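You operate a simulated robot arm through the tools that you are given. There is no shell and no other tool. Be economical: measure what you need, move in short steps, check, and stop when the job is done.

You run a simulated two-armed robot. Do the job below in one go: nothing can be reset, and whatever is moved stays where it is left.

TASK
Wipe the smudges off the yellow plaque with the blue cloth.
Fine: damp the cloth in the wipe tub; put the cloth back and the tub's lid on; leave the other plaques as they are. What is to be rubbed or washed off counts as gone when no trace of it is left.

It is judged by the outcome, as a careful person would: the job done as asked, and still so three seconds after it is handed in. It fails if anything else is knocked over, pushed out of place, dropped, spilled or broken. Lids that push on must go on centred and level and be pressed home; caps that screw on are set level and turned clockwise until they are tight. Flat cloth is picked up by pressing the open fingertips on it (5 to 10 N) and closing them slowly along it; thin cloth reads only 2 to 8 mm in the jaws.

THE ROBOT
Two 7-joint arms with fingered hands on one trunk that stands fixed in place. Base frame: the origin is at the foot of the trunk, x ahead of it, y to its left, z up; the work surface is at about z = 740. Readings come in mm, degrees, newtons and seconds.
The left shoulder is at [70, 142, 1064], the right one opposite. With the tool pointing down near the work surface each hand reaches from about 400 to 800 mm from the base axis, measured 20 degrees to its own side. Payload 3.6 kg a hand.
Tool frame (each hand has its own): the origin (TCP) lies between the finger pads and is the grasp point; the fingertips stand 25 mm ahead of it; z points along the fingers, y is the line along which they close. The gripper opens to 88 mm. The gripper's body begins 29 mm behind the TCP. The gripper is a hand of 5 fingers: y runs from the thumb to the fingers, the wrist lies at [-13, -97, -162] in the tool frame, and closing takes about 1.5 s.
Orientation is that of the tool frame in the base frame, as a unit quaternion [x, y, z, w]. With the fingers straight down and the wrist toward the robot, the tool's x, y and z point along [0, 1, 0], [1, 0, 0] and [0, 0, -1] of the base frame.

THE INTERFACE
- The arms move only by the tool servo_tool. It takes "left_commands", "right_commands" or both (then of equal length, played together; a hand with none holds still); each is one flat list of numbers, 6 for each row, row after row: the shift along the tool's x, y, z in mm, then the turn, a rotation vector about the tool's x, y, z in degrees. In form: [tx, ty, tz, rx, ry, rz, tx, ty, tz, rx, ry, rz, ...]. A call has 1 to 10 rows; each row shifts and turns the commanded pose from where the row before left it, along the tool's axes as they then stand. "left_jaw" and "right_jaw" are, for a hand that has rows, the finger opening in mm, from 0 to 88, set as the call begins (left out, the last holds). A row lasts 0.2 s, in which the tool goes at most 50 mm and 8.6 degrees; a call with a longer step from one row to the next is refused whole, and so is a gripper value outside its range. A pose out of reach is approached as far as the arm can. The call stops where the force on the tool passes 90 N (or 10 N more than at its start, if that is more) or the arm is blocked; 0.2 s more then pass. The fingers move at their own pace (about 72 mm/s each) and stop on an object; they squeeze with about 23 N. The grip force told is the motor's: it shows also when the fingers shut on nothing. Time passes only in rows, and 0.2 s behind the last, so rows that do not move let the fingers close. It gives the time, the measured TCP pose, the force on the tool (base axes), the opening and the grip force at its end, in the units of the frame above (readings bear some noise), with the torque about the TCP (base axes, N m) and any sound that the robot's microphone picked up, and new pictures: "show" is both (left out), scene, wrist or none (wrist: the cameras of the hands that moved).
- Cameras (640 x 400 px; columns grow to the right, rows downward): "scene" is now at [124.6, -39.8, 1288.5]; the picture's right is [-0.48, -0.87, -0.00], its down [-0.55, 0.30, -0.78] and it looks along [0.68, -0.38, -0.62] (base axes); focal length 234 px, centre (320, 200). "left" rides on the left gripper at [-59, -79, -105] in its tool frame; the picture's right is [-0.73, -0.32, 0.61], its down [0.62, -0.68, 0.38] and it looks along [0.29, 0.66, 0.70] (tool axes); focal length 234 px, centre (320, 200). "right" rides on the right gripper at [59, -79, -105] in its tool frame; the picture's right is [-0.73, 0.32, -0.61], its down [-0.62, -0.68, 0.38] and it looks along [-0.29, 0.66, 0.70] (tool axes); focal length 234 px, centre (320, 200). There is no depth. A picture from a camera that has moved, and an enlarged one, comes with that camera's place and axes in the base frame and with its lens.
- raise_lower(by): slides the trunk up (or, below 0, down) by that many mm; the arms and the scene camera ride with it, the base frame stays. It gives what a move gives, with no picture.
- preshape(shape, hand): the hand has 5 fingers and takes this shape, open, in about a second: jaw (thumb against the fingers, like two jaws); tri (thumb and two fingers); tip (a fingertip pinch); poke (one finger out to press); point (the index stretched); flat (the hand flat); cup (the hand cupped); fist (a fist). The gripper value then closes the fingers along that shape, each until it touches; the sizes above hold for jaw. It gives what a move gives, with no picture.
- pan_tilt(pan, tilt): turns the head with the scene camera to pan (to the left, within 86 degrees either way) and tilt (down, from -29 to 69), counted from straight ahead of the robot. It gives what a move gives, and a new picture of the scene camera.
- zoom(camera, box): a new picture of the part [left, top, right, bottom] of that camera's present view, enlarged. The clock stands still meanwhile.
- hand_in(): hands the job in; it is judged then, once.

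Work in short steps. Places have to be worked out from the pictures, the camera data and where the tool is seen: move nearer, look again, correct. Check each grasp and each placing, and mend what went wrong. You have 120 turns and 200 pictures in all, those below and enlarged ones among them. Open the grippers and draw the arms clear of the work before you hand the job in, unless the task says otherwise; then end with one line.

The tools are called by a JSON object that holds its "op" and its "data". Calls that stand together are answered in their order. servo_tool: Moves the arms, as the interface text tells. Its arguments: {"type":"object","properties":{"left_commands":{"type":"array","items":{"type":"number"}},"left_jaw":{"type":"number"},"right_commands":{"type":"array","items":{"type":"number"}},"right_jaw":{"type":"number"},"show":{"type":"string","enum":["both","scene","wrist","none"]}},"required":[]} The other tools are called the same way: raise_lower (by) slides the trunk up or down; preshape (shape, hand) gives the hand a shape; pan_tilt (pan, tilt) turns the head that bears the scene camera; zoom (camera, box) takes an enlarged picture of a part of a camera's view; hand_in () hands the job in.

At the start:

```text
time: 0.0
left_tcp_pos: [566.6, -22.2, 1115.1]
left_tool_rot: [0.707, 0.707, 0.0, 0.0]
left_force: [-0.2, 0.3, 0.4]
left_wrist_torque: [0.02, -0.04, 0.0]
left_grip_width: 87.7
left_grasp_force: 0.0
left_shape: jaw
right_tcp_pos: [321.1, -467.5, 1077.5]
right_tool_rot: [0.706, 0.708, 0.001, -0.001]
right_force: [0.5, -0.3, -0.4]
right_wrist_torque: [0.02, -0.03, -0.01]
right_grip_width: 87.8
right_grasp_force: 0.1
right_shape: jaw
trunk travel left (down, up): [-600.0, 340.0]
head pan, tilt: [-29.0, 38.6]
```

scene: 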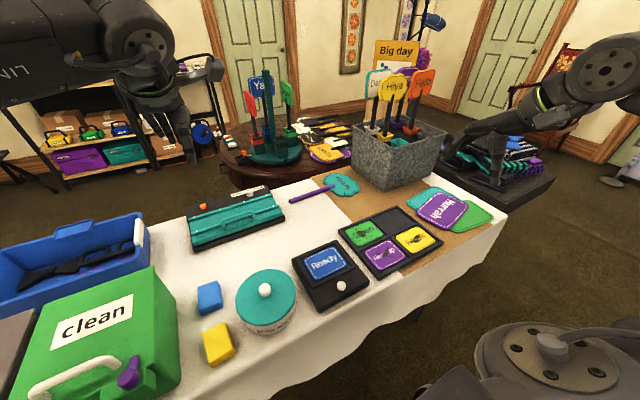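
right: 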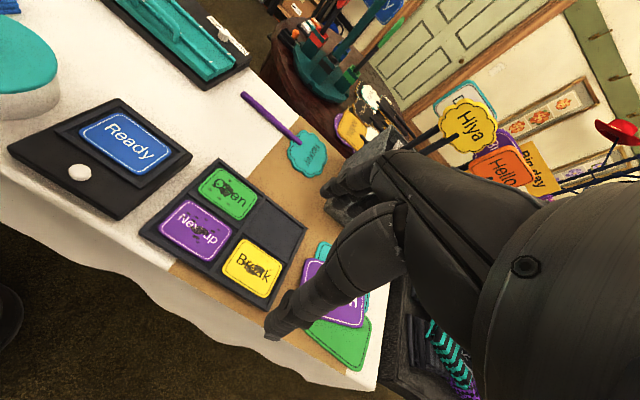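
left: 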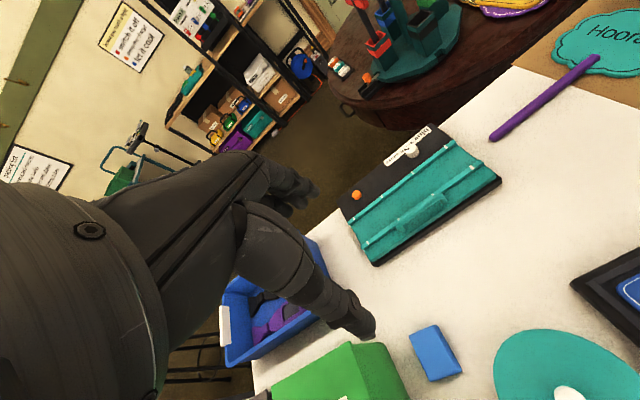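

I'll look closely at the cloths, tub and plaques first.

{"op": "zoom", "data": {"camera": "scene", "box": [180, 250, 340, 380]}}

{"op": "zoom", "data": {"camera": "scene", "box": [290, 180, 500, 310]}}

{"op": "zoom", "data": {"camera": "right", "box": [140, 140, 320, 310]}}

{"op": "pan_tilt", "data": {"pan": -20, "tilt": 60}}

```text
3.08 times, centred on (260, 315) of scene
camera zoom: at [124.6, -39.8, 1288.5], right [-0.48, -0.87, 0.0], down [-0.55, 0.3, -0.78], along [0.68, -0.38, -0.62], focal length 719 px, centre (505, -154)
```

zoom: 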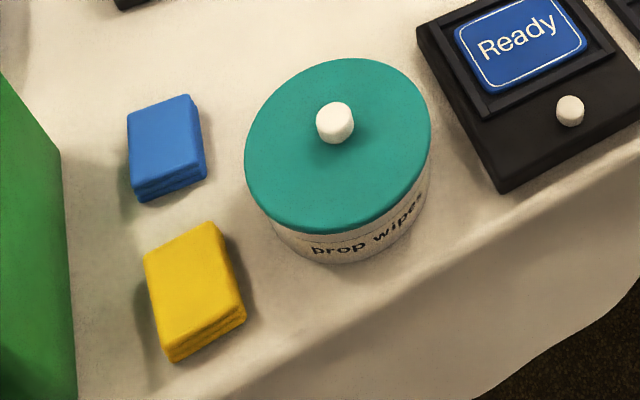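

```text
3.05 times, centred on (395, 245) of scene
camera zoom: at [124.6, -39.8, 1288.5], right [-0.48, -0.87, 0.0], down [-0.55, 0.3, -0.78], along [0.68, -0.38, -0.62], focal length 712 px, centre (91, 63)
```

zoom: 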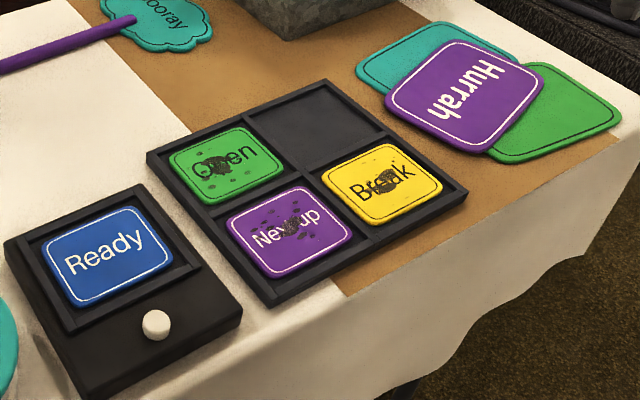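

```text
2.35 times, centred on (230, 225) of right
camera zoom: at [242.2, -408.3, 1181.5], right [0.32, -0.73, 0.61], down [-0.68, -0.62, -0.38], along [0.66, -0.29, -0.7], focal length 551 px, centre (532, 141)
```

zoom: 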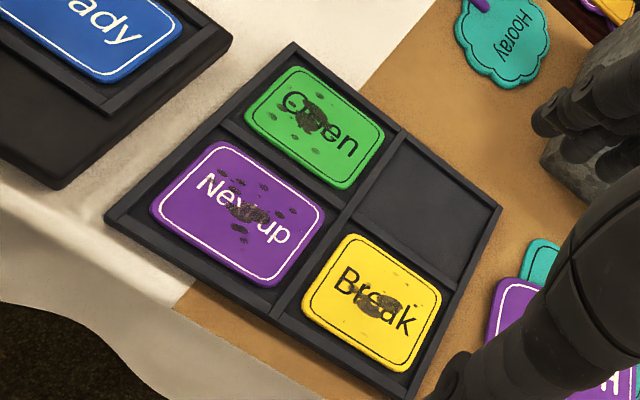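

```text
time: 0.8
left_tcp_pos: [567.5, -22.7, 1116.2]
left_tool_rot: [0.707, 0.707, 0.0, -0.001]
left_force: [0.7, -0.2, 0.7]
left_wrist_torque: [0.01, 0.03, -0.01]
left_grip_width: 87.6
left_grasp_force: 0.0
left_shape: jaw
right_tcp_pos: [321.8, -467.5, 1077.4]
right_tool_rot: [0.707, 0.707, 0.001, -0.001]
right_force: [0.6, -0.6, -0.4]
right_wrist_torque: [0.0, 0.0, -0.01]
right_grip_width: 88.0
right_grasp_force: 0.0
right_shape: jaw
trunk travel left (down, up): [-600.0, 340.0]
head pan, tilt: [-20.0, 60.0]
camera scene: at [112.1, -21.0, 1259.8], right [-0.34, -0.94, 0.0], down [-0.81, 0.3, -0.5], along [0.47, -0.17, -0.87], focal length 234 px, centre (320, 200)
```

scene: 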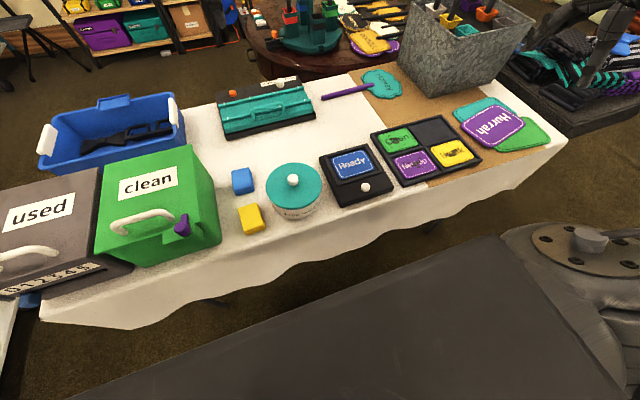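

The tub is near (421,-67) with its knob top at z≈822. The blue cloth is a folded pad near (503,48), and the yellow plaque is near (405,-530). The left hand will take the lid and the right hand the cloth, so I start by moving the left hand above the tub.

{"op": "servo_tool", "data": {"left_commands": [-9, -29, 37, 0, 0, 0, -9, -29, 37, 0, 0, 0, -9, -29, 37, 0, 0, 0, -9, -29, 37, 0, 0, 0, -9, -29, 37, 0, 0, 0, 0, 0, 0, 0, 0, 0], "show": "both"}}

```text
time: 2.2
left_tcp_pos: [422.0, -67.9, 930.8]
left_tool_rot: [0.706, 0.708, 0.0, 0.0]
left_force: [0.3, 0.3, 0.1]
left_wrist_torque: [-0.03, -0.03, 0.02]
left_grip_width: 87.5
left_grasp_force: 0.1
left_shape: jaw
right_tcp_pos: [322.0, -467.2, 1077.4]
right_tool_rot: [0.707, 0.707, 0.0, -0.001]
right_force: [-0.1, 0.8, 0.0]
right_wrist_torque: [0.02, 0.02, -0.01]
right_grip_width: 87.9
right_grasp_force: 0.0
right_shape: jaw
trunk travel left (down, up): [-600.0, 340.0]
head pan, tilt: [-20.0, 60.0]
camera scene: at [112.1, -20.5, 1259.7], right [-0.34, -0.94, 0.0], down [-0.81, 0.3, -0.5], along [0.47, -0.17, -0.87], focal length 234 px, centre (320, 200)
camera left: at [343.9, -127.0, 1036.9], right [-0.32, -0.73, -0.61], down [-0.68, 0.62, -0.38], along [0.66, 0.29, -0.7], focal length 234 px, centre (320, 200)
```

scene: 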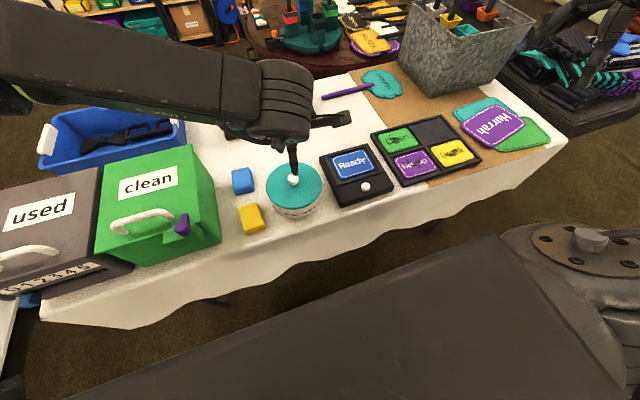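
left: 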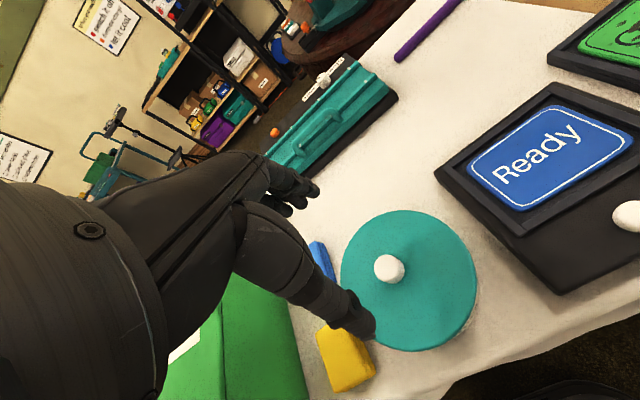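

The knob reads about (426,-69) against the TCP at (422,-68). I shift slightly, narrow the jaw and come down to z≈840.

{"op": "servo_tool", "data": {"left_commands": [0, 2, 30, 0, 0, 0, -1, 2, 30, 0, 0, 0, 0, 0, 30, 0, 0, 0, 0, 0, 0, 0, 0, 0], "left_jaw": 60}}

{"op": "zoom", "data": {"camera": "left", "box": [260, 180, 420, 340]}}

{"op": "zoom", "data": {"camera": "scene", "box": [220, 100, 380, 240]}}

```text
time: 3.2
left_tcp_pos: [425.6, -69.4, 841.2]
left_tool_rot: [0.706, 0.708, -0.001, 0.001]
left_force: [0.4, 0.7, -0.2]
left_wrist_torque: [-0.01, 0.02, 0.03]
left_grip_width: 60.7
left_grasp_force: 0.2
left_shape: jaw
right_tcp_pos: [320.7, -465.7, 1077.6]
right_tool_rot: [0.707, 0.707, 0.001, -0.001]
right_force: [-0.8, 0.2, 0.8]
right_wrist_torque: [-0.02, 0.0, -0.01]
right_grip_width: 87.9
right_grasp_force: 0.0
right_shape: jaw
trunk travel left (down, up): [-600.0, 340.0]
head pan, tilt: [-20.0, 60.0]
camera scene: at [111.8, -20.9, 1259.7], right [-0.34, -0.94, 0.0], down [-0.81, 0.3, -0.5], along [0.47, -0.17, -0.87], focal length 234 px, centre (320, 200)
camera left: at [347.7, -128.4, 947.4], right [-0.32, -0.73, -0.61], down [-0.68, 0.62, -0.38], along [0.66, 0.29, -0.7], focal length 234 px, centre (320, 200)
```

scene: 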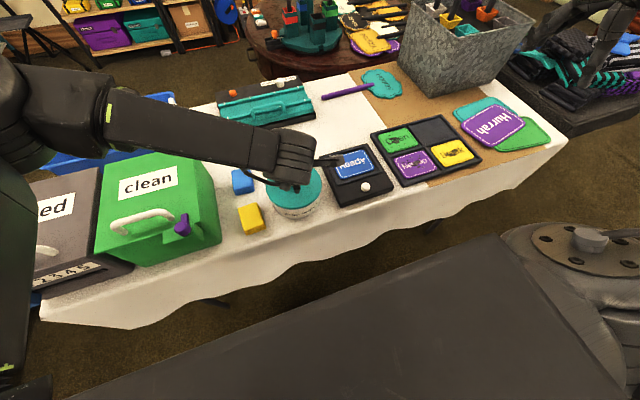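
left: 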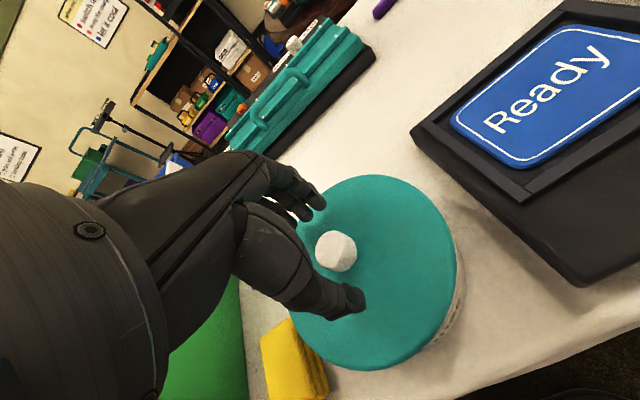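

```text
2.50 times, centred on (340, 260) of left
camera zoom: at [347.7, -128.4, 947.4], right [-0.32, -0.73, -0.61], down [-0.68, 0.62, -0.38], along [0.66, 0.29, -0.7], focal length 585 px, centre (270, 50)
```

zoom: 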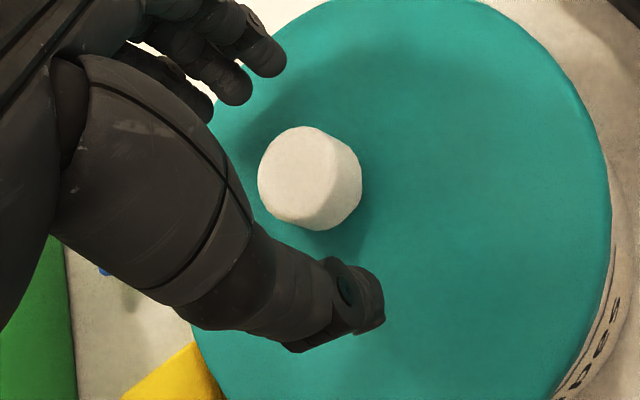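

```text
2.86 times, centred on (300, 170) of scene
camera zoom: at [111.8, -20.9, 1259.7], right [-0.34, -0.94, 0.0], down [-0.81, 0.3, -0.5], along [0.47, -0.17, -0.87], focal length 668 px, centre (377, 286)
```

zoom: 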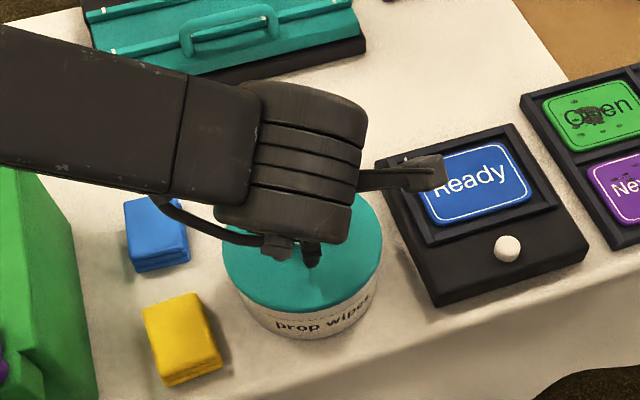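

The knob is centred between the fingers at (425.6,-69.4), z≈817. I come down 13 mm so the tips surround it, then close.

{"op": "servo_tool", "data": {"left_commands": [0, 0, 7, 0, 0, 0, 0, 0, 6, 0, 0, 0, 0, 0, 0, 0, 0, 0], "left_jaw": 60, "show": "wrist"}}

```text
time: 4.0
left_tcp_pos: [426.9, -68.7, 830.7]
left_tool_rot: [0.706, 0.708, 0.0, 0.001]
left_force: [1.6, 0.0, 12.1]
left_wrist_torque: [0.06, -0.09, -0.03]
left_grip_width: 59.8
left_grasp_force: 0.1
left_shape: jaw
right_tcp_pos: [320.2, -466.5, 1077.8]
right_tool_rot: [0.707, 0.707, 0.001, 0.0]
right_force: [0.1, 0.3, 0.0]
right_wrist_torque: [0.0, 0.01, 0.0]
right_grip_width: 87.9
right_grasp_force: 0.1
right_shape: jaw
trunk travel left (down, up): [-600.0, 340.0]
head pan, tilt: [-20.0, 60.0]
camera left: at [347.8, -128.3, 935.5], right [-0.32, -0.73, -0.61], down [-0.68, 0.62, -0.39], along [0.66, 0.29, -0.69], focal length 234 px, centre (320, 200)
```

left: 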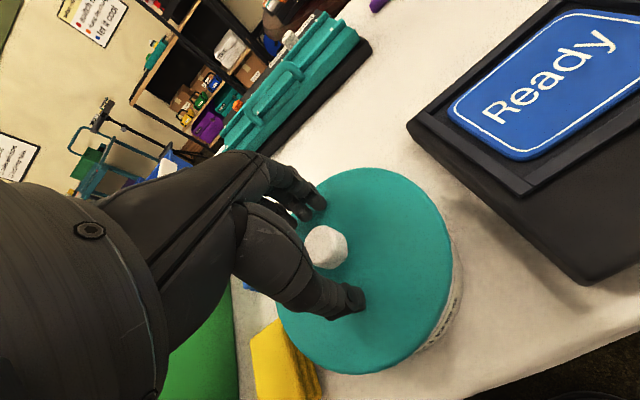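

The tips touch the lid top at z≈805 with 12 N. I back off 3 mm and close on the knob.

{"op": "servo_tool", "data": {"left_commands": [0, 0, -3, 0, 0, 0, 0, 0, 0, 0, 0, 0, 0, 0, 0, 0, 0, 0, 0, 0, 0, 0, 0, 0, 0, 0, 0, 0, 0, 0, 0, 0, 0, 0, 0, 0, 0, 0, 0, 0, 0, 0], "left_jaw": 0, "show": "wrist"}}

```text
time: 5.7
left_tcp_pos: [426.4, -69.1, 830.2]
left_tool_rot: [0.706, 0.708, 0.001, -0.001]
left_force: [-1.7, -0.6, -0.4]
left_wrist_torque: [-0.01, 0.06, 0.03]
left_grip_width: 20.2
left_grasp_force: 23.3
left_shape: jaw
right_tcp_pos: [321.7, -467.6, 1076.7]
right_tool_rot: [0.707, 0.707, 0.0, -0.001]
right_force: [0.2, -0.2, 0.5]
right_wrist_torque: [0.03, 0.01, -0.04]
right_grip_width: 87.8
right_grasp_force: 0.0
right_shape: jaw
trunk travel left (down, up): [-600.0, 340.0]
head pan, tilt: [-20.0, 60.0]
heard: snap
camera left: at [348.0, -128.6, 937.4], right [-0.32, -0.73, -0.61], down [-0.68, 0.62, -0.38], along [0.66, 0.29, -0.7], focal length 234 px, centre (320, 200)
```

left: 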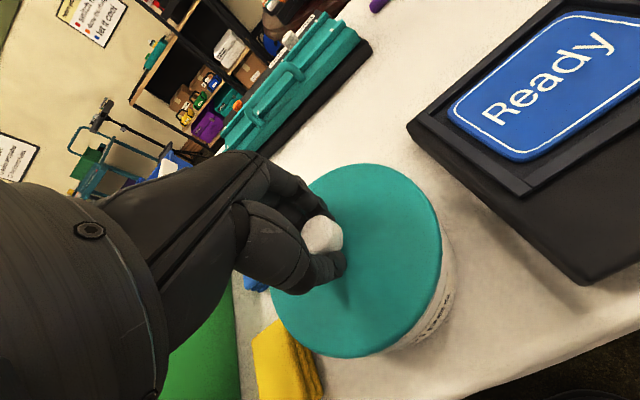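

The grip is 20 mm wide, and I heard a snap, so the lid has probably popped loose. I lift slowly and check.

{"op": "servo_tool", "data": {"left_commands": [0, 0, -5, 0, 0, 0, 0, 0, -10, 0, 0, 0, 0, 0, -15, 0, 0, 0, 0, 0, -20, 0, 0, 0, 0, 0, -20, 0, 0, 0, 0, 0, 0, 0, 0, 0]}}

```text
time: 7.0
left_tcp_pos: [426.0, -68.7, 899.6]
left_tool_rot: [0.706, 0.708, 0.0, 0.0]
left_force: [0.4, -0.3, 0.1]
left_wrist_torque: [-0.02, 0.01, 0.03]
left_grip_width: 19.8
left_grasp_force: 22.8
left_shape: jaw
right_tcp_pos: [321.3, -468.2, 1076.4]
right_tool_rot: [0.707, 0.708, 0.001, 0.0]
right_force: [-0.3, -0.2, -0.3]
right_wrist_torque: [-0.01, 0.01, -0.04]
right_grip_width: 87.7
right_grasp_force: 0.0
right_shape: jaw
trunk travel left (down, up): [-600.0, 340.0]
head pan, tilt: [-20.0, 60.0]
camera scene: at [112.4, -21.0, 1259.7], right [-0.34, -0.94, 0.0], down [-0.81, 0.3, -0.5], along [0.47, -0.17, -0.87], focal length 234 px, centre (320, 200)
camera left: at [347.9, -128.2, 1006.9], right [-0.32, -0.73, -0.61], down [-0.68, 0.62, -0.38], along [0.66, 0.29, -0.7], focal length 234 px, centre (320, 200)
```

scene: 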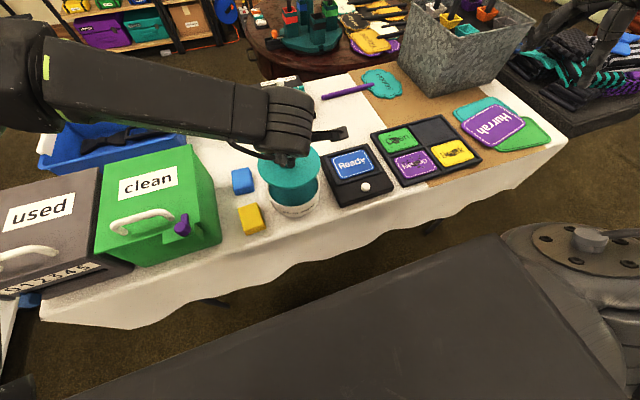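
left: 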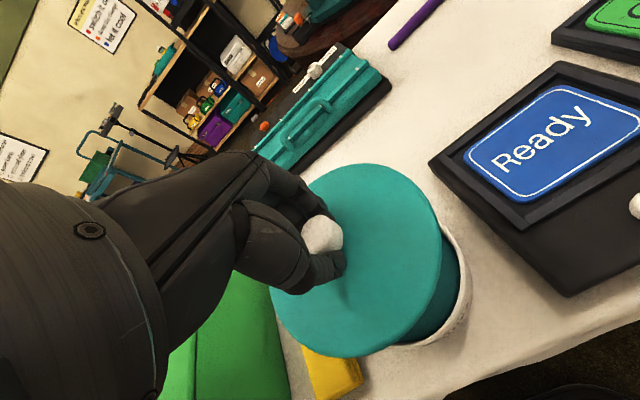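

The lid is off and held level. I move it up and well to the left, out of the way.

{"op": "servo_tool", "data": {"left_commands": [0, 0, -45, 0, 0, 0, 0, 0, -45, 0, 0, 0, 10, 0, -45, 0, 0, 0, 40, 0, -15, 0, 0, 0, 48, 0, 0, 0, 0, 0, 48, 0, 0, 0, 0, 0, 48, 0, 0, 0, 0, 0, 48, 0, 0, 0, 0, 0, 48, 0, 0, 0, 0, 0, 40, 0, 0, 0, 0, 0], "show": "scene"}}

```text
time: 9.2
left_tcp_pos: [424.3, 263.3, 1051.8]
left_tool_rot: [0.706, 0.708, -0.001, 0.001]
left_force: [0.7, 0.3, -0.7]
left_wrist_torque: [0.04, 0.02, 0.01]
left_grip_width: 19.6
left_grasp_force: 23.1
left_shape: jaw
right_tcp_pos: [322.2, -466.3, 1077.3]
right_tool_rot: [0.707, 0.708, 0.001, 0.0]
right_force: [0.0, -0.1, 0.3]
right_wrist_torque: [-0.02, 0.01, -0.04]
right_grip_width: 88.0
right_grasp_force: 0.1
right_shape: jaw
trunk travel left (down, up): [-600.0, 340.0]
head pan, tilt: [-20.0, 60.0]
camera scene: at [111.5, -19.6, 1259.8], right [-0.34, -0.94, 0.0], down [-0.81, 0.3, -0.5], along [0.47, -0.17, -0.87], focal length 234 px, centre (320, 200)
```

scene: 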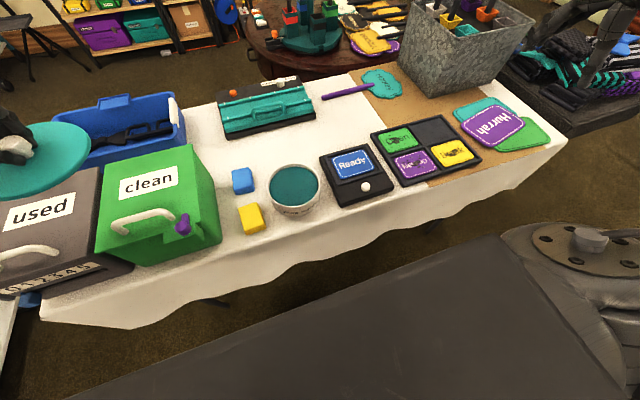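

Now I zoom on the cloth and open tub.

{"op": "zoom", "data": {"camera": "scene", "box": [215, 150, 335, 245]}}

{"op": "zoom", "data": {"camera": "scene", "box": [365, 110, 485, 195]}}

{"op": "zoom", "data": {"camera": "left", "box": [160, 100, 480, 400]}}

```text
4.21 times, centred on (275, 198) of scene
camera zoom: at [111.5, -19.6, 1259.8], right [-0.34, -0.94, 0.0], down [-0.81, 0.3, -0.5], along [0.47, -0.17, -0.87], focal length 984 px, centre (510, 210)
```

zoom: 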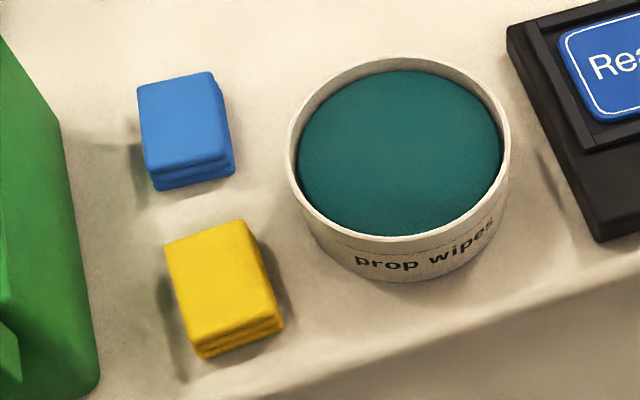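

```text
4.71 times, centred on (425, 152) of scene
camera zoom: at [111.5, -19.6, 1259.8], right [-0.34, -0.94, 0.0], down [-0.81, 0.3, -0.5], along [0.47, -0.17, -0.87], focal length 1100 px, centre (-174, 424)
```

zoom: 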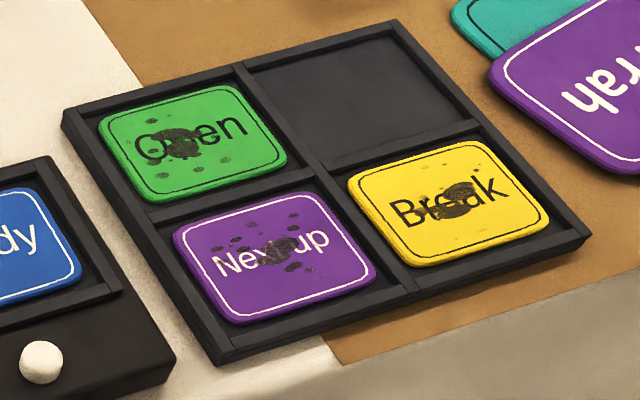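

```text
1.33 times, centred on (320, 250) of left
camera zoom: at [346.7, 204.5, 1157.6], right [-0.32, -0.73, -0.61], down [-0.68, 0.62, -0.38], along [0.66, 0.29, -0.7], focal length 312 px, centre (320, 133)
```

zoom: 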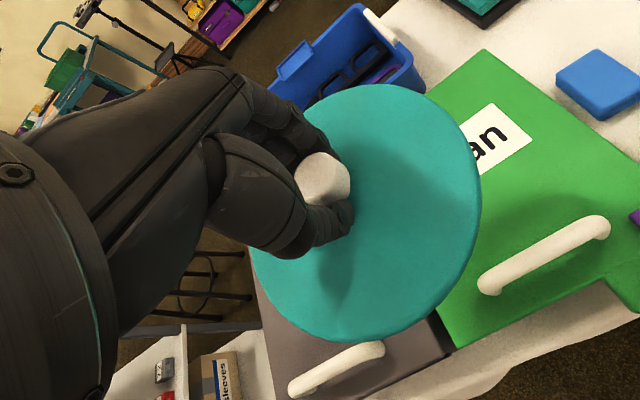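

The cloth spans about x 480–547, y 28–75 and is roughly 18 mm thick. The yellow plaque centre is about (403,-524). I move the right hand over toward the cloth at its present height.

{"op": "servo_tool", "data": {"right_commands": [46, 17, 0, 0, 0, 0, 46, 17, 0, 0, 0, 0, 46, 17, 0, 0, 0, 0, 46, 17, 0, 0, 0, 0, 46, 17, 0, 0, 0, 0, 46, 17, 0, 0, 0, 0, 46, 17, 0, 0, 0, 0, 46, 17, 0, 0, 0, 0, 46, 17, 0, 0, 0, 0, 46, 17, 0, 0, 0, 0], "show": "wrist"}}

{"op": "servo_tool", "data": {"right_commands": [30, 10, 15, 0, 0, -8, 0, 0, 15, 0, 0, -8.5, 0, 0, 15, 0, 0, -8.5, 0, 0, 15, 0, 0, -8, 0, 0, 15, 0, 0, -8.5, 0, 0, 15, 0, 0, -8.5, 0, 0, 0, 0, 0, -8, 0, 0, 0, 0, 0, -8, 0, 0, 0, 0, 0, -8, 0, 0, 0, 0, 0, -8], "show": "both"}}

```text
time: 11.4
left_tcp_pos: [424.5, 260.3, 1051.4]
left_tool_rot: [0.706, 0.708, 0.001, 0.001]
left_force: [-0.4, -0.1, 0.5]
left_wrist_torque: [0.04, -0.01, 0.03]
left_grip_width: 19.7
left_grasp_force: 23.1
left_shape: jaw
right_tcp_pos: [469.2, -62.0, 1078.7]
right_tool_rot: [0.706, 0.708, 0.002, -0.001]
right_force: [-0.6, 0.0, -0.1]
right_wrist_torque: [-0.03, -0.01, 0.06]
right_grip_width: 87.6
right_grasp_force: 0.1
right_shape: jaw
right hand out of reach, approached as far as the arm can: row 9, 10
trunk travel left (down, up): [-600.0, 340.0]
head pan, tilt: [-20.0, 60.0]
camera right: at [389.6, -3.8, 1182.9], right [0.32, -0.73, 0.61], down [-0.68, -0.62, -0.39], along [0.66, -0.29, -0.7], focal length 234 px, centre (320, 200)
```

right: 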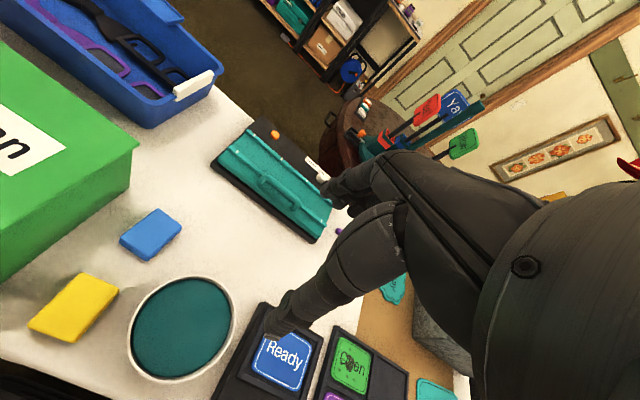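

```text
time: 13.7
left_tcp_pos: [425.8, 262.6, 1052.6]
left_tool_rot: [0.706, 0.708, -0.001, 0.0]
left_force: [-0.2, 1.1, -1.1]
left_wrist_torque: [-0.03, 0.0, -0.02]
left_grip_width: 19.5
left_grasp_force: 22.9
left_shape: jaw
right_tcp_pos: [478.6, -45.7, 984.1]
right_tool_rot: [0.068, 0.998, 0.002, -0.001]
right_force: [-0.9, 0.2, 0.4]
right_wrist_torque: [0.0, 0.01, -0.04]
right_grip_width: 87.9
right_grasp_force: 0.0
right_shape: jaw
right hand out of reach, approached as far as the arm can: row 1
trunk travel left (down, up): [-600.0, 340.0]
head pan, tilt: [-20.0, 60.0]
camera scene: at [112.6, -20.7, 1259.7], right [-0.34, -0.94, 0.0], down [-0.81, 0.3, -0.5], along [0.47, -0.17, -0.87], focal length 234 px, centre (320, 200)
camera right: at [409.9, -115.9, 1088.6], right [0.76, 0.22, 0.61], down [0.53, -0.76, -0.39], along [0.38, 0.61, -0.69], focal length 234 px, centre (320, 200)
```

scene: 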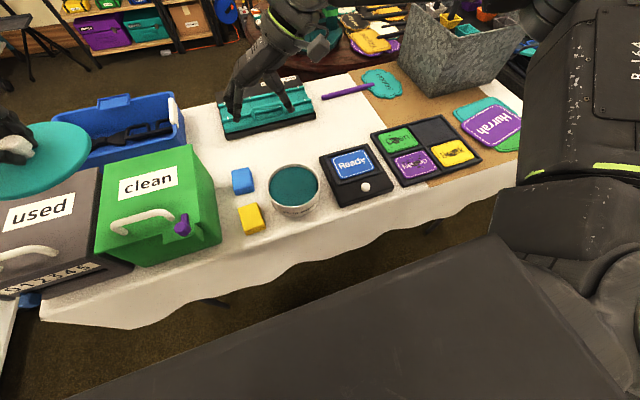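
right: 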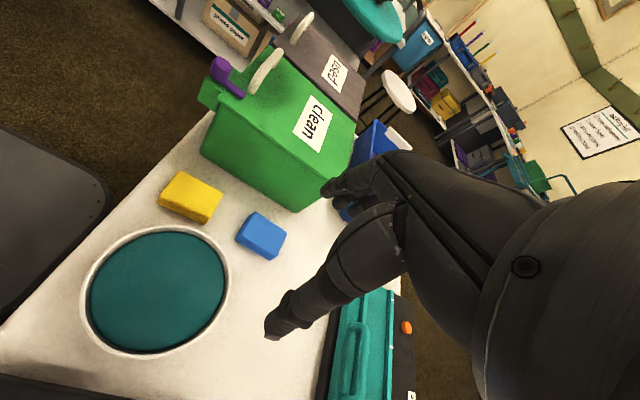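

Rotation is nearly done and the cloth reads about (511,47) from this camera. I finish the turn and move above it at z≈850.

{"op": "servo_tool", "data": {"right_commands": [0, 0, 0, 0, 0, -7.8, -8.3, 23.7, 33.5, 0, 0, 0, -8.3, 23.7, 33.5, 0, 0, 0, -8.3, 23.7, 33.5, 0, 0, 0, -8.3, 23.7, 33.5, 0, 0, 0, 0, 0, 0, 0, 0, 0], "show": "both"}}

{"op": "zoom", "data": {"camera": "right", "box": [160, 140, 400, 370]}}

```text
time: 15.1
left_tcp_pos: [425.2, 261.9, 1050.7]
left_tool_rot: [0.706, 0.708, 0.0, 0.0]
left_force: [0.6, -0.4, -1.6]
left_wrist_torque: [0.0, -0.02, 0.03]
left_grip_width: 19.8
left_grasp_force: 22.9
left_shape: jaw
right_tcp_pos: [456.7, -33.4, 881.8]
right_tool_rot: [0.0, 1.0, 0.002, 0.0]
right_force: [-1.3, 0.1, -0.3]
right_wrist_torque: [-0.01, 0.0, -0.01]
right_grip_width: 88.0
right_grasp_force: 0.0
right_shape: jaw
right hand out of reach, approached as far as the arm can: row 2, 3, 4, 5
trunk travel left (down, up): [-600.0, 340.0]
head pan, tilt: [-20.0, 60.0]
camera scene: at [112.2, -20.8, 1259.7], right [-0.34, -0.94, 0.0], down [-0.81, 0.3, -0.5], along [0.47, -0.17, -0.87], focal length 234 px, centre (320, 200)
camera right: at [397.6, -111.3, 987.5], right [0.73, 0.32, 0.61], down [0.62, -0.68, -0.38], along [0.29, 0.66, -0.69], focal length 234 px, centre (320, 200)
```

scene: 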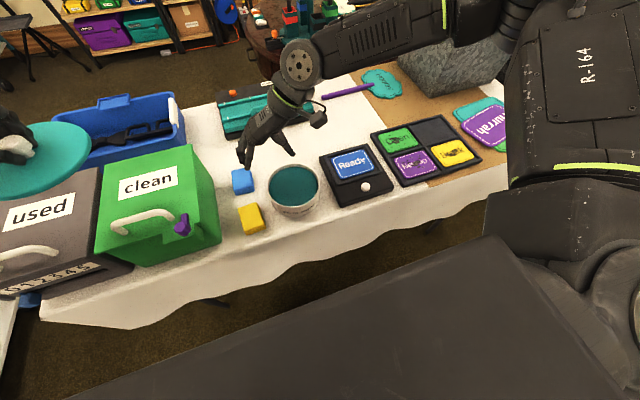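
right: 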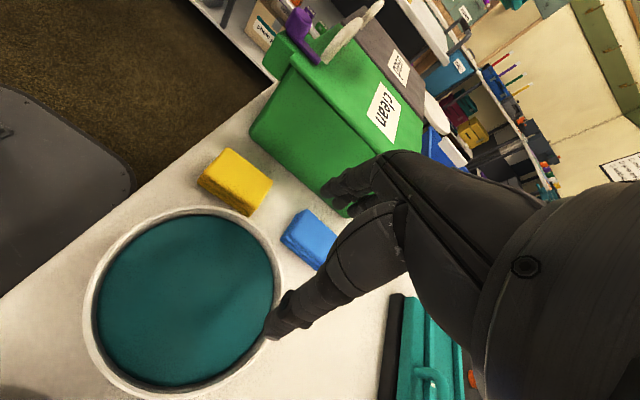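

```text
1.74 times, centred on (280, 255) of right
camera zoom: at [397.6, -111.3, 987.5], right [0.73, 0.32, 0.61], down [0.62, -0.68, -0.38], along [0.29, 0.66, -0.69], focal length 407 px, centre (390, 104)
```

zoom: 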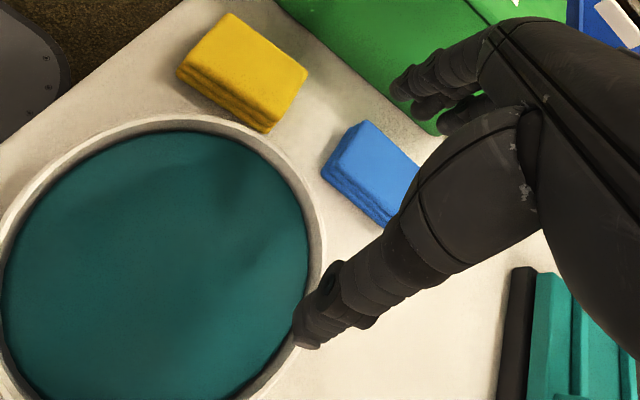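

The 90° wrist turn puts the cloth out of the right arm's reach. I turn back to the standard direction here, which suits the arm better, then test the reach.

{"op": "servo_tool", "data": {"right_commands": [0, 0, 0, 0, 0, 8.5, 0, 0, 0, 0, 0, 8.5, 0, 0, 0, 0, 0, 8.5, 0, 0, 0, 0, 0, 8.5, 0, 0, 0, 0, 0, 8.5, 0, 0, 0, 0, 0, 8.5, 0, 0, 0, 0, 0, 8.5, 0, 0, 0, 0, 0, 8.5, 0, 0, 0, 0, 0, 8.5, 0, 0, 0, 0, 0, 8.5], "show": "none"}}

{"op": "servo_tool", "data": {"right_commands": [0, 0, 0, 0, 0, 5, 20, 14, 0, 0, 0, 0, 20, 14, 0, 0, 0, 0, 20, 14, 0, 0, 0, 0, 20, 14, 0, 0, 0, 0, 0, 0, 0, 0, 0, 0], "show": "wrist"}}

```text
time: 17.2
left_tcp_pos: [425.6, 263.4, 1052.2]
left_tool_rot: [0.707, 0.708, -0.001, 0.0]
left_force: [0.3, 0.1, -0.4]
left_wrist_torque: [0.01, 0.02, 0.0]
left_grip_width: 19.7
left_grasp_force: 22.8
left_shape: jaw
right_tcp_pos: [452.2, -63.0, 896.8]
right_tool_rot: [0.677, 0.736, 0.001, -0.001]
right_force: [-0.1, 0.2, 0.6]
right_wrist_torque: [-0.01, -0.04, 0.02]
right_grip_width: 87.8
right_grasp_force: 0.1
right_shape: jaw
right hand out of reach, approached as far as the arm can: row 8, 9, 10
trunk travel left (down, up): [-600.0, 340.0]
head pan, tilt: [-20.0, 60.0]
```

```text
time: 18.6
left_tcp_pos: [426.7, 263.3, 1051.0]
left_tool_rot: [0.706, 0.708, 0.0, -0.001]
left_force: [0.0, 0.3, -1.7]
left_wrist_torque: [0.02, 0.01, -0.01]
left_grip_width: 19.6
left_grasp_force: 22.7
left_shape: jaw
right_tcp_pos: [491.2, -69.9, 924.3]
right_tool_rot: [0.707, 0.707, 0.001, -0.001]
right_force: [-0.7, 0.1, -0.5]
right_wrist_torque: [0.06, -0.01, 0.01]
right_grip_width: 87.8
right_grasp_force: 0.2
right_shape: jaw
right hand out of reach, approached as far as the arm can: row 1, 2, 3, 4, 5
trunk travel left (down, up): [-600.0, 340.0]
head pan, tilt: [-20.0, 60.0]
camera right: at [411.9, -10.5, 1028.6], right [0.32, -0.73, 0.6], down [-0.68, -0.62, -0.39], along [0.66, -0.29, -0.7], focal length 234 px, centre (320, 200)
```

right: 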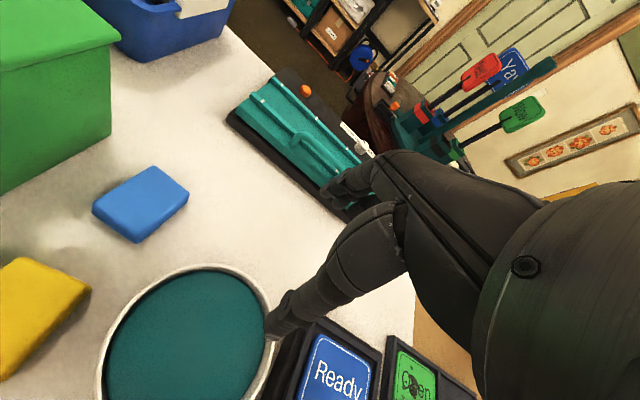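

The right arm seems stuck in an awkward elbow posture, since the left arm reached the mirrored place easily. I swing the right hand out to the mirror of the left's start pose and approach from there.

{"op": "servo_tool", "data": {"right_commands": [-6, 20, -38, 0, 0, 0, -6, 20, -38, 0, 0, 0, 0, 20, -38, 0, 0, 0, 0, 20, -38, 0, 0, 0, 0, 10, -38, 0, 0, 0, 30, 0, 0, 0, 0, 0, 30, 0, 0, 0, 0, 0, 30, 0, 0, 0, 0, 0, 20, 0, 0, 0, 0, 0, 0, 0, 0, 0, 0, 0], "show": "scene"}}

```text
time: 20.9
left_tcp_pos: [425.2, 262.0, 1050.9]
left_tool_rot: [0.706, 0.708, 0.0, 0.0]
left_force: [-0.7, 0.4, 0.5]
left_wrist_torque: [0.0, -0.03, -0.01]
left_grip_width: 19.8
left_grasp_force: 23.0
left_shape: jaw
right_tcp_pos: [529.7, -81.8, 1085.5]
right_tool_rot: [0.707, 0.707, 0.001, -0.002]
right_force: [-0.7, -0.4, -0.1]
right_wrist_torque: [0.01, 0.0, 0.0]
right_grip_width: 87.7
right_grasp_force: 0.0
right_shape: jaw
right hand out of reach, approached as far as the arm can: row 4, 5, 6, 7, 8, 9
trunk travel left (down, up): [-600.0, 340.0]
head pan, tilt: [-20.0, 60.0]
camera scene: at [112.2, -20.8, 1259.7], right [-0.34, -0.94, 0.0], down [-0.81, 0.3, -0.5], along [0.47, -0.17, -0.87], focal length 234 px, centre (320, 200)
```

scene: 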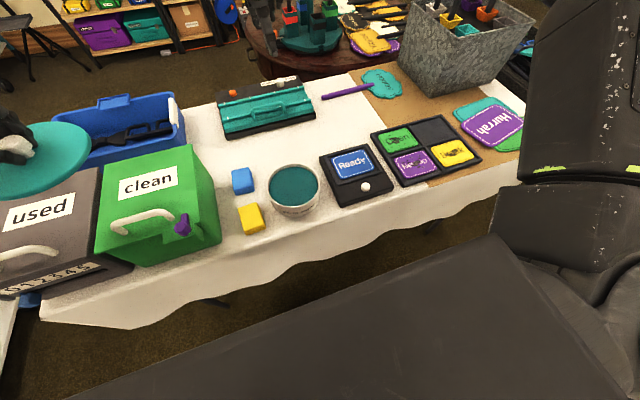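

The elbow posture still limits it. I raise the trunk to change the arm geometry and test again.

{"op": "raise_lower", "data": {"by": 200}}

{"op": "servo_tool", "data": {"right_commands": [15, -2, 40, 0, 0, 0, 15, -2, 40, 0, 0, 0, 15, -2, 40, 0, 0, 0, 15, -2, 40, 0, 0, 0, 15, -2, 40, 0, 0, 0, 15, -2, 40, 0, 0, 0, 15, -2, 40, 0, 0, 0, 15, -2, 40, 0, 0, 0, 10, 0, 20, 0, 0, 0, 0, 0, 0, 0, 0, 0], "show": "both"}}

```text
time: 23.0
left_tcp_pos: [425.1, 262.6, 1251.9]
left_tool_rot: [0.706, 0.708, -0.001, 0.0]
left_force: [-0.9, 0.6, -0.6]
left_wrist_torque: [-0.02, 0.02, 0.01]
left_grip_width: 19.7
left_grasp_force: 22.8
left_shape: jaw
right_tcp_pos: [528.4, -83.8, 1283.9]
right_tool_rot: [0.707, 0.707, 0.002, -0.001]
right_force: [0.3, -0.4, -1.0]
right_wrist_torque: [0.0, 0.03, 0.01]
right_grip_width: 88.0
right_grasp_force: 0.1
right_shape: jaw
trunk travel left (down, up): [-800.0, 140.0]
head pan, tilt: [-20.0, 60.0]
```

```text
time: 25.2
left_tcp_pos: [425.8, 261.8, 1251.0]
left_tool_rot: [0.707, 0.708, -0.001, 0.0]
left_force: [0.2, 0.0, -0.4]
left_wrist_torque: [0.0, 0.0, 0.03]
left_grip_width: 19.8
left_grasp_force: 23.1
left_shape: jaw
right_tcp_pos: [462.8, -113.7, 1020.4]
right_tool_rot: [0.707, 0.708, 0.001, -0.001]
right_force: [-0.1, -0.2, 0.1]
right_wrist_torque: [0.01, 0.02, -0.04]
right_grip_width: 87.5
right_grasp_force: 0.0
right_shape: jaw
right hand out of reach, approached as far as the arm can: row 1, 2, 3, 4, 5, 6, 7, 8, 9
trunk travel left (down, up): [-800.0, 140.0]
head pan, tilt: [-20.0, 60.0]
camera scene: at [112.3, -20.7, 1459.7], right [-0.34, -0.94, 0.0], down [-0.81, 0.3, -0.5], along [0.47, -0.17, -0.87], focal length 234 px, centre (320, 200)
camera right: at [384.6, -55.1, 1124.5], right [0.32, -0.73, 0.6], down [-0.68, -0.62, -0.39], along [0.66, -0.29, -0.7], focal length 234 px, centre (320, 200)
```

scene: 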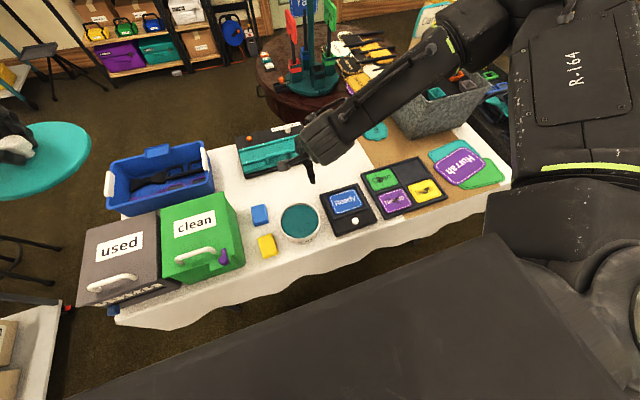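
right: 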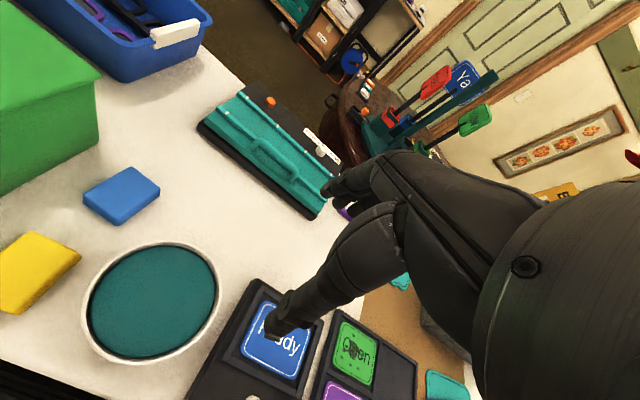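

The right elbow is stuck far out to the side. I try yawing the wrist the other way to swing the elbow in while moving left.

{"op": "servo_tool", "data": {"right_commands": [0, 0, 0, 0, 0, 8.5, 0, 0, 0, 0, 0, 8.5, 0, 0, 0, 0, 0, 8.5, 0, 0, 0, 0, 0, 8.5, 0, 0, 0, 0, 0, 8.5, 0, 0, 0, 0, 0, 8.5, 0, 0, 0, 0, 0, 8.5, 0, 0, 0, 0, 0, 0], "show": "none"}}

{"op": "servo_tool", "data": {"right_commands": [15, -26, 0, 0, 0, 0, 15, -26, 0, 0, 0, 0, 15, -26, 0, 0, 0, 0, 15, -26, 0, 0, 0, 0, 15, -26, 0, 0, 0, 0, 0, 0, 0, 0, 0, 0], "show": "scene"}}

```text
time: 27.0
left_tcp_pos: [426.2, 262.5, 1251.9]
left_tool_rot: [0.706, 0.708, -0.001, 0.0]
left_force: [-1.3, 0.4, -1.3]
left_wrist_torque: [0.02, 0.04, -0.03]
left_grip_width: 19.9
left_grasp_force: 23.0
left_shape: jaw
right_tcp_pos: [460.5, -220.1, 1050.0]
right_tool_rot: [0.965, 0.263, 0.002, -0.004]
right_force: [0.5, -0.4, 0.5]
right_wrist_torque: [0.03, -0.02, -0.01]
right_grip_width: 88.0
right_grasp_force: 0.0
right_shape: jaw
right hand out of reach, approached as far as the arm can: row 1, 2, 3, 4, 5, 6, 7
trunk travel left (down, up): [-800.0, 140.0]
head pan, tilt: [-20.0, 60.0]
```

```text
time: 28.4
left_tcp_pos: [425.3, 261.6, 1252.0]
left_tool_rot: [0.707, 0.707, 0.0, 0.001]
left_force: [-0.4, -0.5, -1.4]
left_wrist_torque: [-0.01, 0.02, 0.02]
left_grip_width: 19.7
left_grasp_force: 22.8
left_shape: jaw
right_tcp_pos: [458.7, -220.0, 1049.2]
right_tool_rot: [0.965, 0.264, 0.002, -0.004]
right_force: [-0.3, -0.3, 0.4]
right_wrist_torque: [0.0, -0.01, 0.01]
right_grip_width: 87.9
right_grasp_force: 0.0
right_shape: jaw
right hand out of reach, approached as far as the arm can: row 1, 2, 3, 4, 5
trunk travel left (down, up): [-800.0, 140.0]
head pan, tilt: [-20.0, 60.0]
camera scene: at [112.2, -20.8, 1459.7], right [-0.34, -0.94, 0.0], down [-0.81, 0.3, -0.5], along [0.47, -0.17, -0.87], focal length 234 px, centre (320, 200)
```

scene: 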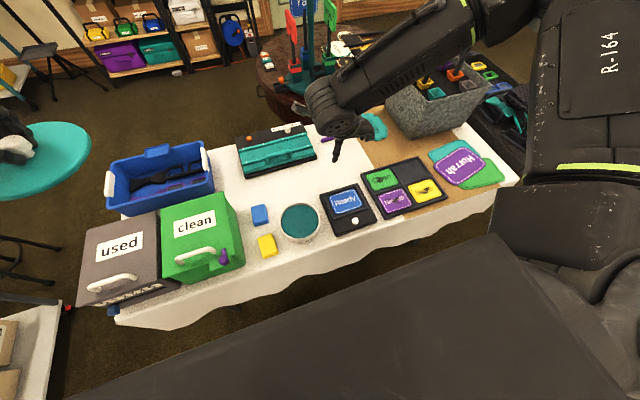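

That is a hard limit for this arm, so I'll hand over via the table. The left arm will damp the cloth and set it down in the free middle area, and the right arm will wipe. I lower the trunk, straighten the right hand and draw it to the right.

{"op": "servo_tool", "data": {"right_commands": [0, 0, 0, 0, 0, -8.5, 0, 0, 0, 0, 0, -8.5, 0, 0, 0, 0, 0, -8.5, 0, 0, 0, 0, 0, -8.5, 0, 0, 0, 0, 0, -8.5, 0, 0, 0, 0, 0, -8.5, 0, 0, 0, 0, 0, -8.4, -45, -10, 0, 0, 0, 0, -45, -10, 0, 0, 0, 0, -45, -10, 0, 0, 0, 0], "show": "none"}}

{"op": "raise_lower", "data": {"by": -200}}

{"op": "servo_tool", "data": {"right_commands": [-45, -10, -30, 0, 0, 0, -30, -10, -30, 0, 0, 0, 0, 0, -30, 0, 0, 0, 0, 0, -30, 0, 0, 0, 0, 0, -30, 0, 0, 0], "show": "scene"}}

```text
time: 30.6
left_tcp_pos: [424.6, 261.3, 1251.6]
left_tool_rot: [0.707, 0.707, 0.0, 0.0]
left_force: [-0.4, 0.0, -0.3]
left_wrist_torque: [0.01, -0.04, 0.01]
left_grip_width: 19.2
left_grasp_force: 23.0
left_shape: jaw
right_tcp_pos: [427.5, -355.7, 1049.2]
right_tool_rot: [0.707, 0.707, 0.002, -0.001]
right_force: [0.1, 0.3, -0.4]
right_wrist_torque: [0.03, 0.0, 0.02]
right_grip_width: 87.9
right_grasp_force: 0.0
right_shape: jaw
trunk travel left (down, up): [-800.0, 140.0]
head pan, tilt: [-20.0, 60.0]
```

```text
time: 32.8
left_tcp_pos: [425.5, 261.9, 1050.9]
left_tool_rot: [0.707, 0.708, 0.0, 0.0]
left_force: [-0.5, 0.3, -0.3]
left_wrist_torque: [0.04, 0.01, -0.02]
left_grip_width: 19.6
left_grasp_force: 23.1
left_shape: jaw
right_tcp_pos: [428.6, -354.1, 849.3]
right_tool_rot: [0.707, 0.707, 0.002, -0.001]
right_force: [0.0, -0.4, -0.6]
right_wrist_torque: [0.02, -0.01, 0.0]
right_grip_width: 87.8
right_grasp_force: 0.0
right_shape: jaw
trunk travel left (down, up): [-600.0, 340.0]
head pan, tilt: [-20.0, 60.0]
```

```text
refused: row 1 steps farther than a row can; nothing moved
```

{"op": "servo_tool", "data": {"right_commands": [0, 0, -40, 0, 0, 0, -20, -10, -40, 0, 0, 0, -20, -10, -40, 0, 0, 0, -20, -10, -40, 0, 0, 0, -20, -10, -40, 0, 0, 0], "show": "scene"}}

```text
time: 34.0
left_tcp_pos: [424.0, 262.1, 1051.6]
left_tool_rot: [0.706, 0.708, 0.0, 0.0]
left_force: [-0.3, -0.8, -0.1]
left_wrist_torque: [-0.02, -0.01, -0.03]
left_grip_width: 19.7
left_grasp_force: 22.6
left_shape: jaw
right_tcp_pos: [387.8, -434.5, 1050.0]
right_tool_rot: [0.708, 0.706, 0.001, -0.001]
right_force: [0.6, -0.7, 0.6]
right_wrist_torque: [0.02, -0.01, 0.02]
right_grip_width: 87.7
right_grasp_force: 0.0
right_shape: jaw
trunk travel left (down, up): [-600.0, 340.0]
head pan, tilt: [-20.0, 60.0]
camera scene: at [111.5, -21.1, 1259.7], right [-0.34, -0.94, 0.0], down [-0.81, 0.3, -0.5], along [0.47, -0.17, -0.87], focal length 234 px, centre (320, 200)
```

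scene: 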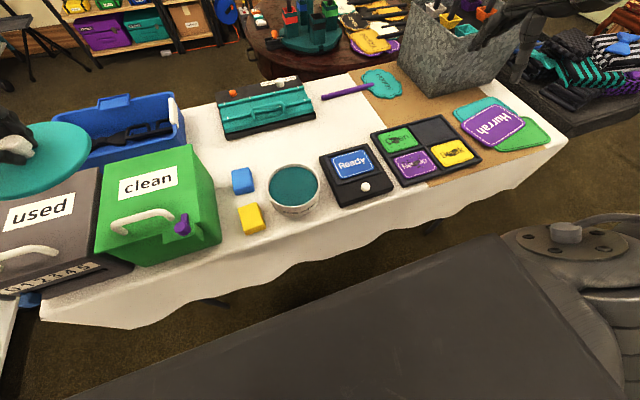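

The middle area (x 520–670, y 0 to -280) is free. I take the lid over (590,-80), to be laid there.

{"op": "servo_tool", "data": {"left_commands": [-42.7, 20.7, 0, 0, 0, 0, -42.7, 20.7, 0, 0, 0, 0, -42.7, 20.7, 0, 0, 0, 0, -42.7, 20.7, 0, 0, 0, 0, -42.7, 20.7, 0, 0, 0, 0, -42.7, 20.7, 0, 0, 0, 0, -42.7, 20.7, 15, 0, 0, 0, -42.7, 20.7, 15, 0, 0, 0, 0, 0, 45, 0, 0, 0, 0, 0, 45, 0, 0, 0], "show": "both"}}

```text
time: 36.2
left_tcp_pos: [593.0, -78.9, 930.7]
left_tool_rot: [0.707, 0.707, 0.0, -0.001]
left_force: [-0.2, 0.9, -0.5]
left_wrist_torque: [-0.02, -0.01, 0.02]
left_grip_width: 19.1
left_grasp_force: 23.1
left_shape: jaw
right_tcp_pos: [388.8, -435.1, 1047.4]
right_tool_rot: [0.708, 0.707, 0.002, -0.001]
right_force: [0.3, 0.1, -0.4]
right_wrist_torque: [0.03, -0.02, 0.02]
right_grip_width: 87.9
right_grasp_force: 0.1
right_shape: jaw
trunk travel left (down, up): [-600.0, 340.0]
head pan, tilt: [-20.0, 60.0]
camera scene: at [113.0, -21.5, 1259.6], right [-0.34, -0.94, 0.0], down [-0.81, 0.3, -0.5], along [0.47, -0.17, -0.87], focal length 234 px, centre (320, 200)
camera left: at [514.4, -138.6, 1036.7], right [-0.32, -0.73, -0.61], down [-0.68, 0.62, -0.38], along [0.66, 0.29, -0.7], focal length 234 px, centre (320, 200)
```

scene: 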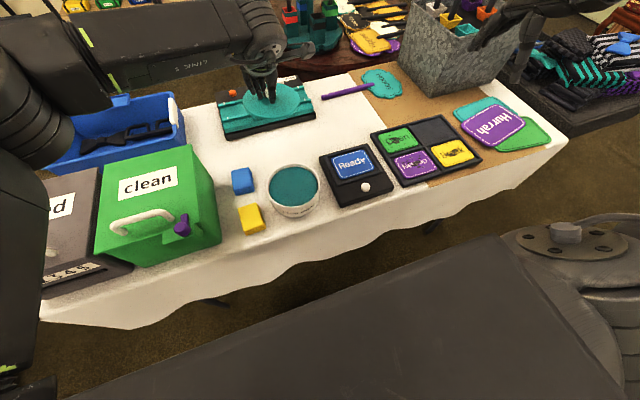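
left: 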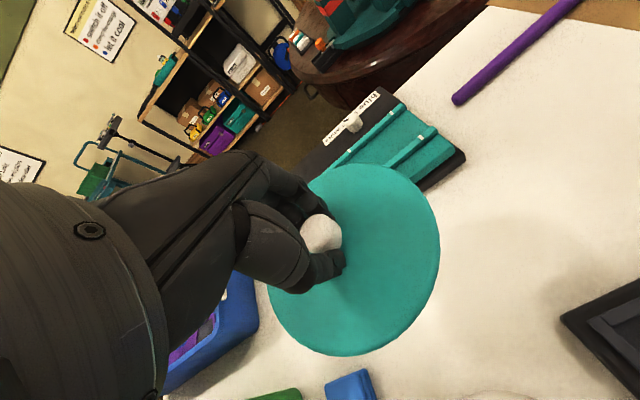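

The lid is above a clear patch. I come down toward the table, slowly at the end, until it touches.

{"op": "servo_tool", "data": {"left_commands": [0, -4, 40, 0, 0, 0, 0, -4, 40, 0, 0, 0, 0, 0, 30, 0, 0, 0, 0, 0, 15, 0, 0, 0, 0, 0, 5, 0, 0, 0, 0, 0, 0, 0, 0, 0], "show": "both"}}

```text
time: 37.6
left_tcp_pos: [583.2, -78.9, 801.2]
left_tool_rot: [0.707, 0.708, -0.001, 0.0]
left_force: [-0.7, 1.0, -1.5]
left_wrist_torque: [0.0, 0.0, 0.0]
left_grip_width: 19.4
left_grasp_force: 22.8
left_shape: jaw
right_tcp_pos: [389.2, -433.2, 1048.5]
right_tool_rot: [0.707, 0.707, 0.002, -0.001]
right_force: [0.0, -0.7, 0.6]
right_wrist_torque: [0.0, -0.02, -0.01]
right_grip_width: 87.8
right_grasp_force: 0.0
right_shape: jaw
trunk travel left (down, up): [-600.0, 340.0]
head pan, tilt: [-20.0, 60.0]
camera scene: at [112.2, -21.0, 1259.7], right [-0.34, -0.94, 0.0], down [-0.81, 0.3, -0.5], along [0.47, -0.17, -0.87], focal length 234 px, centre (320, 200)
camera left: at [505.4, -138.1, 907.3], right [-0.32, -0.73, -0.61], down [-0.68, 0.62, -0.38], along [0.66, 0.29, -0.7], focal length 234 px, centre (320, 200)
```

scene: 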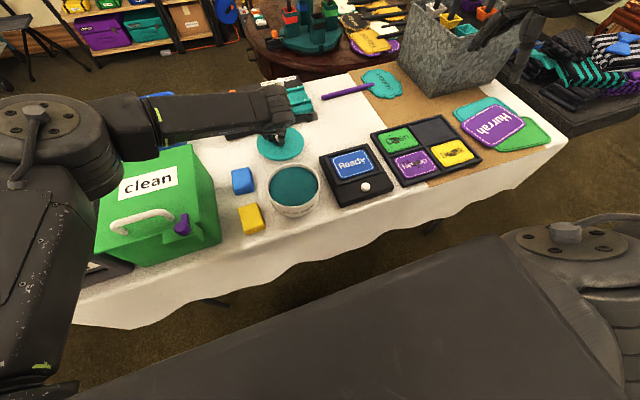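
left: 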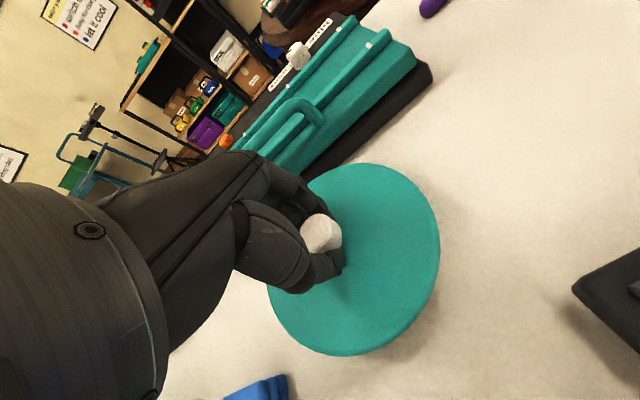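

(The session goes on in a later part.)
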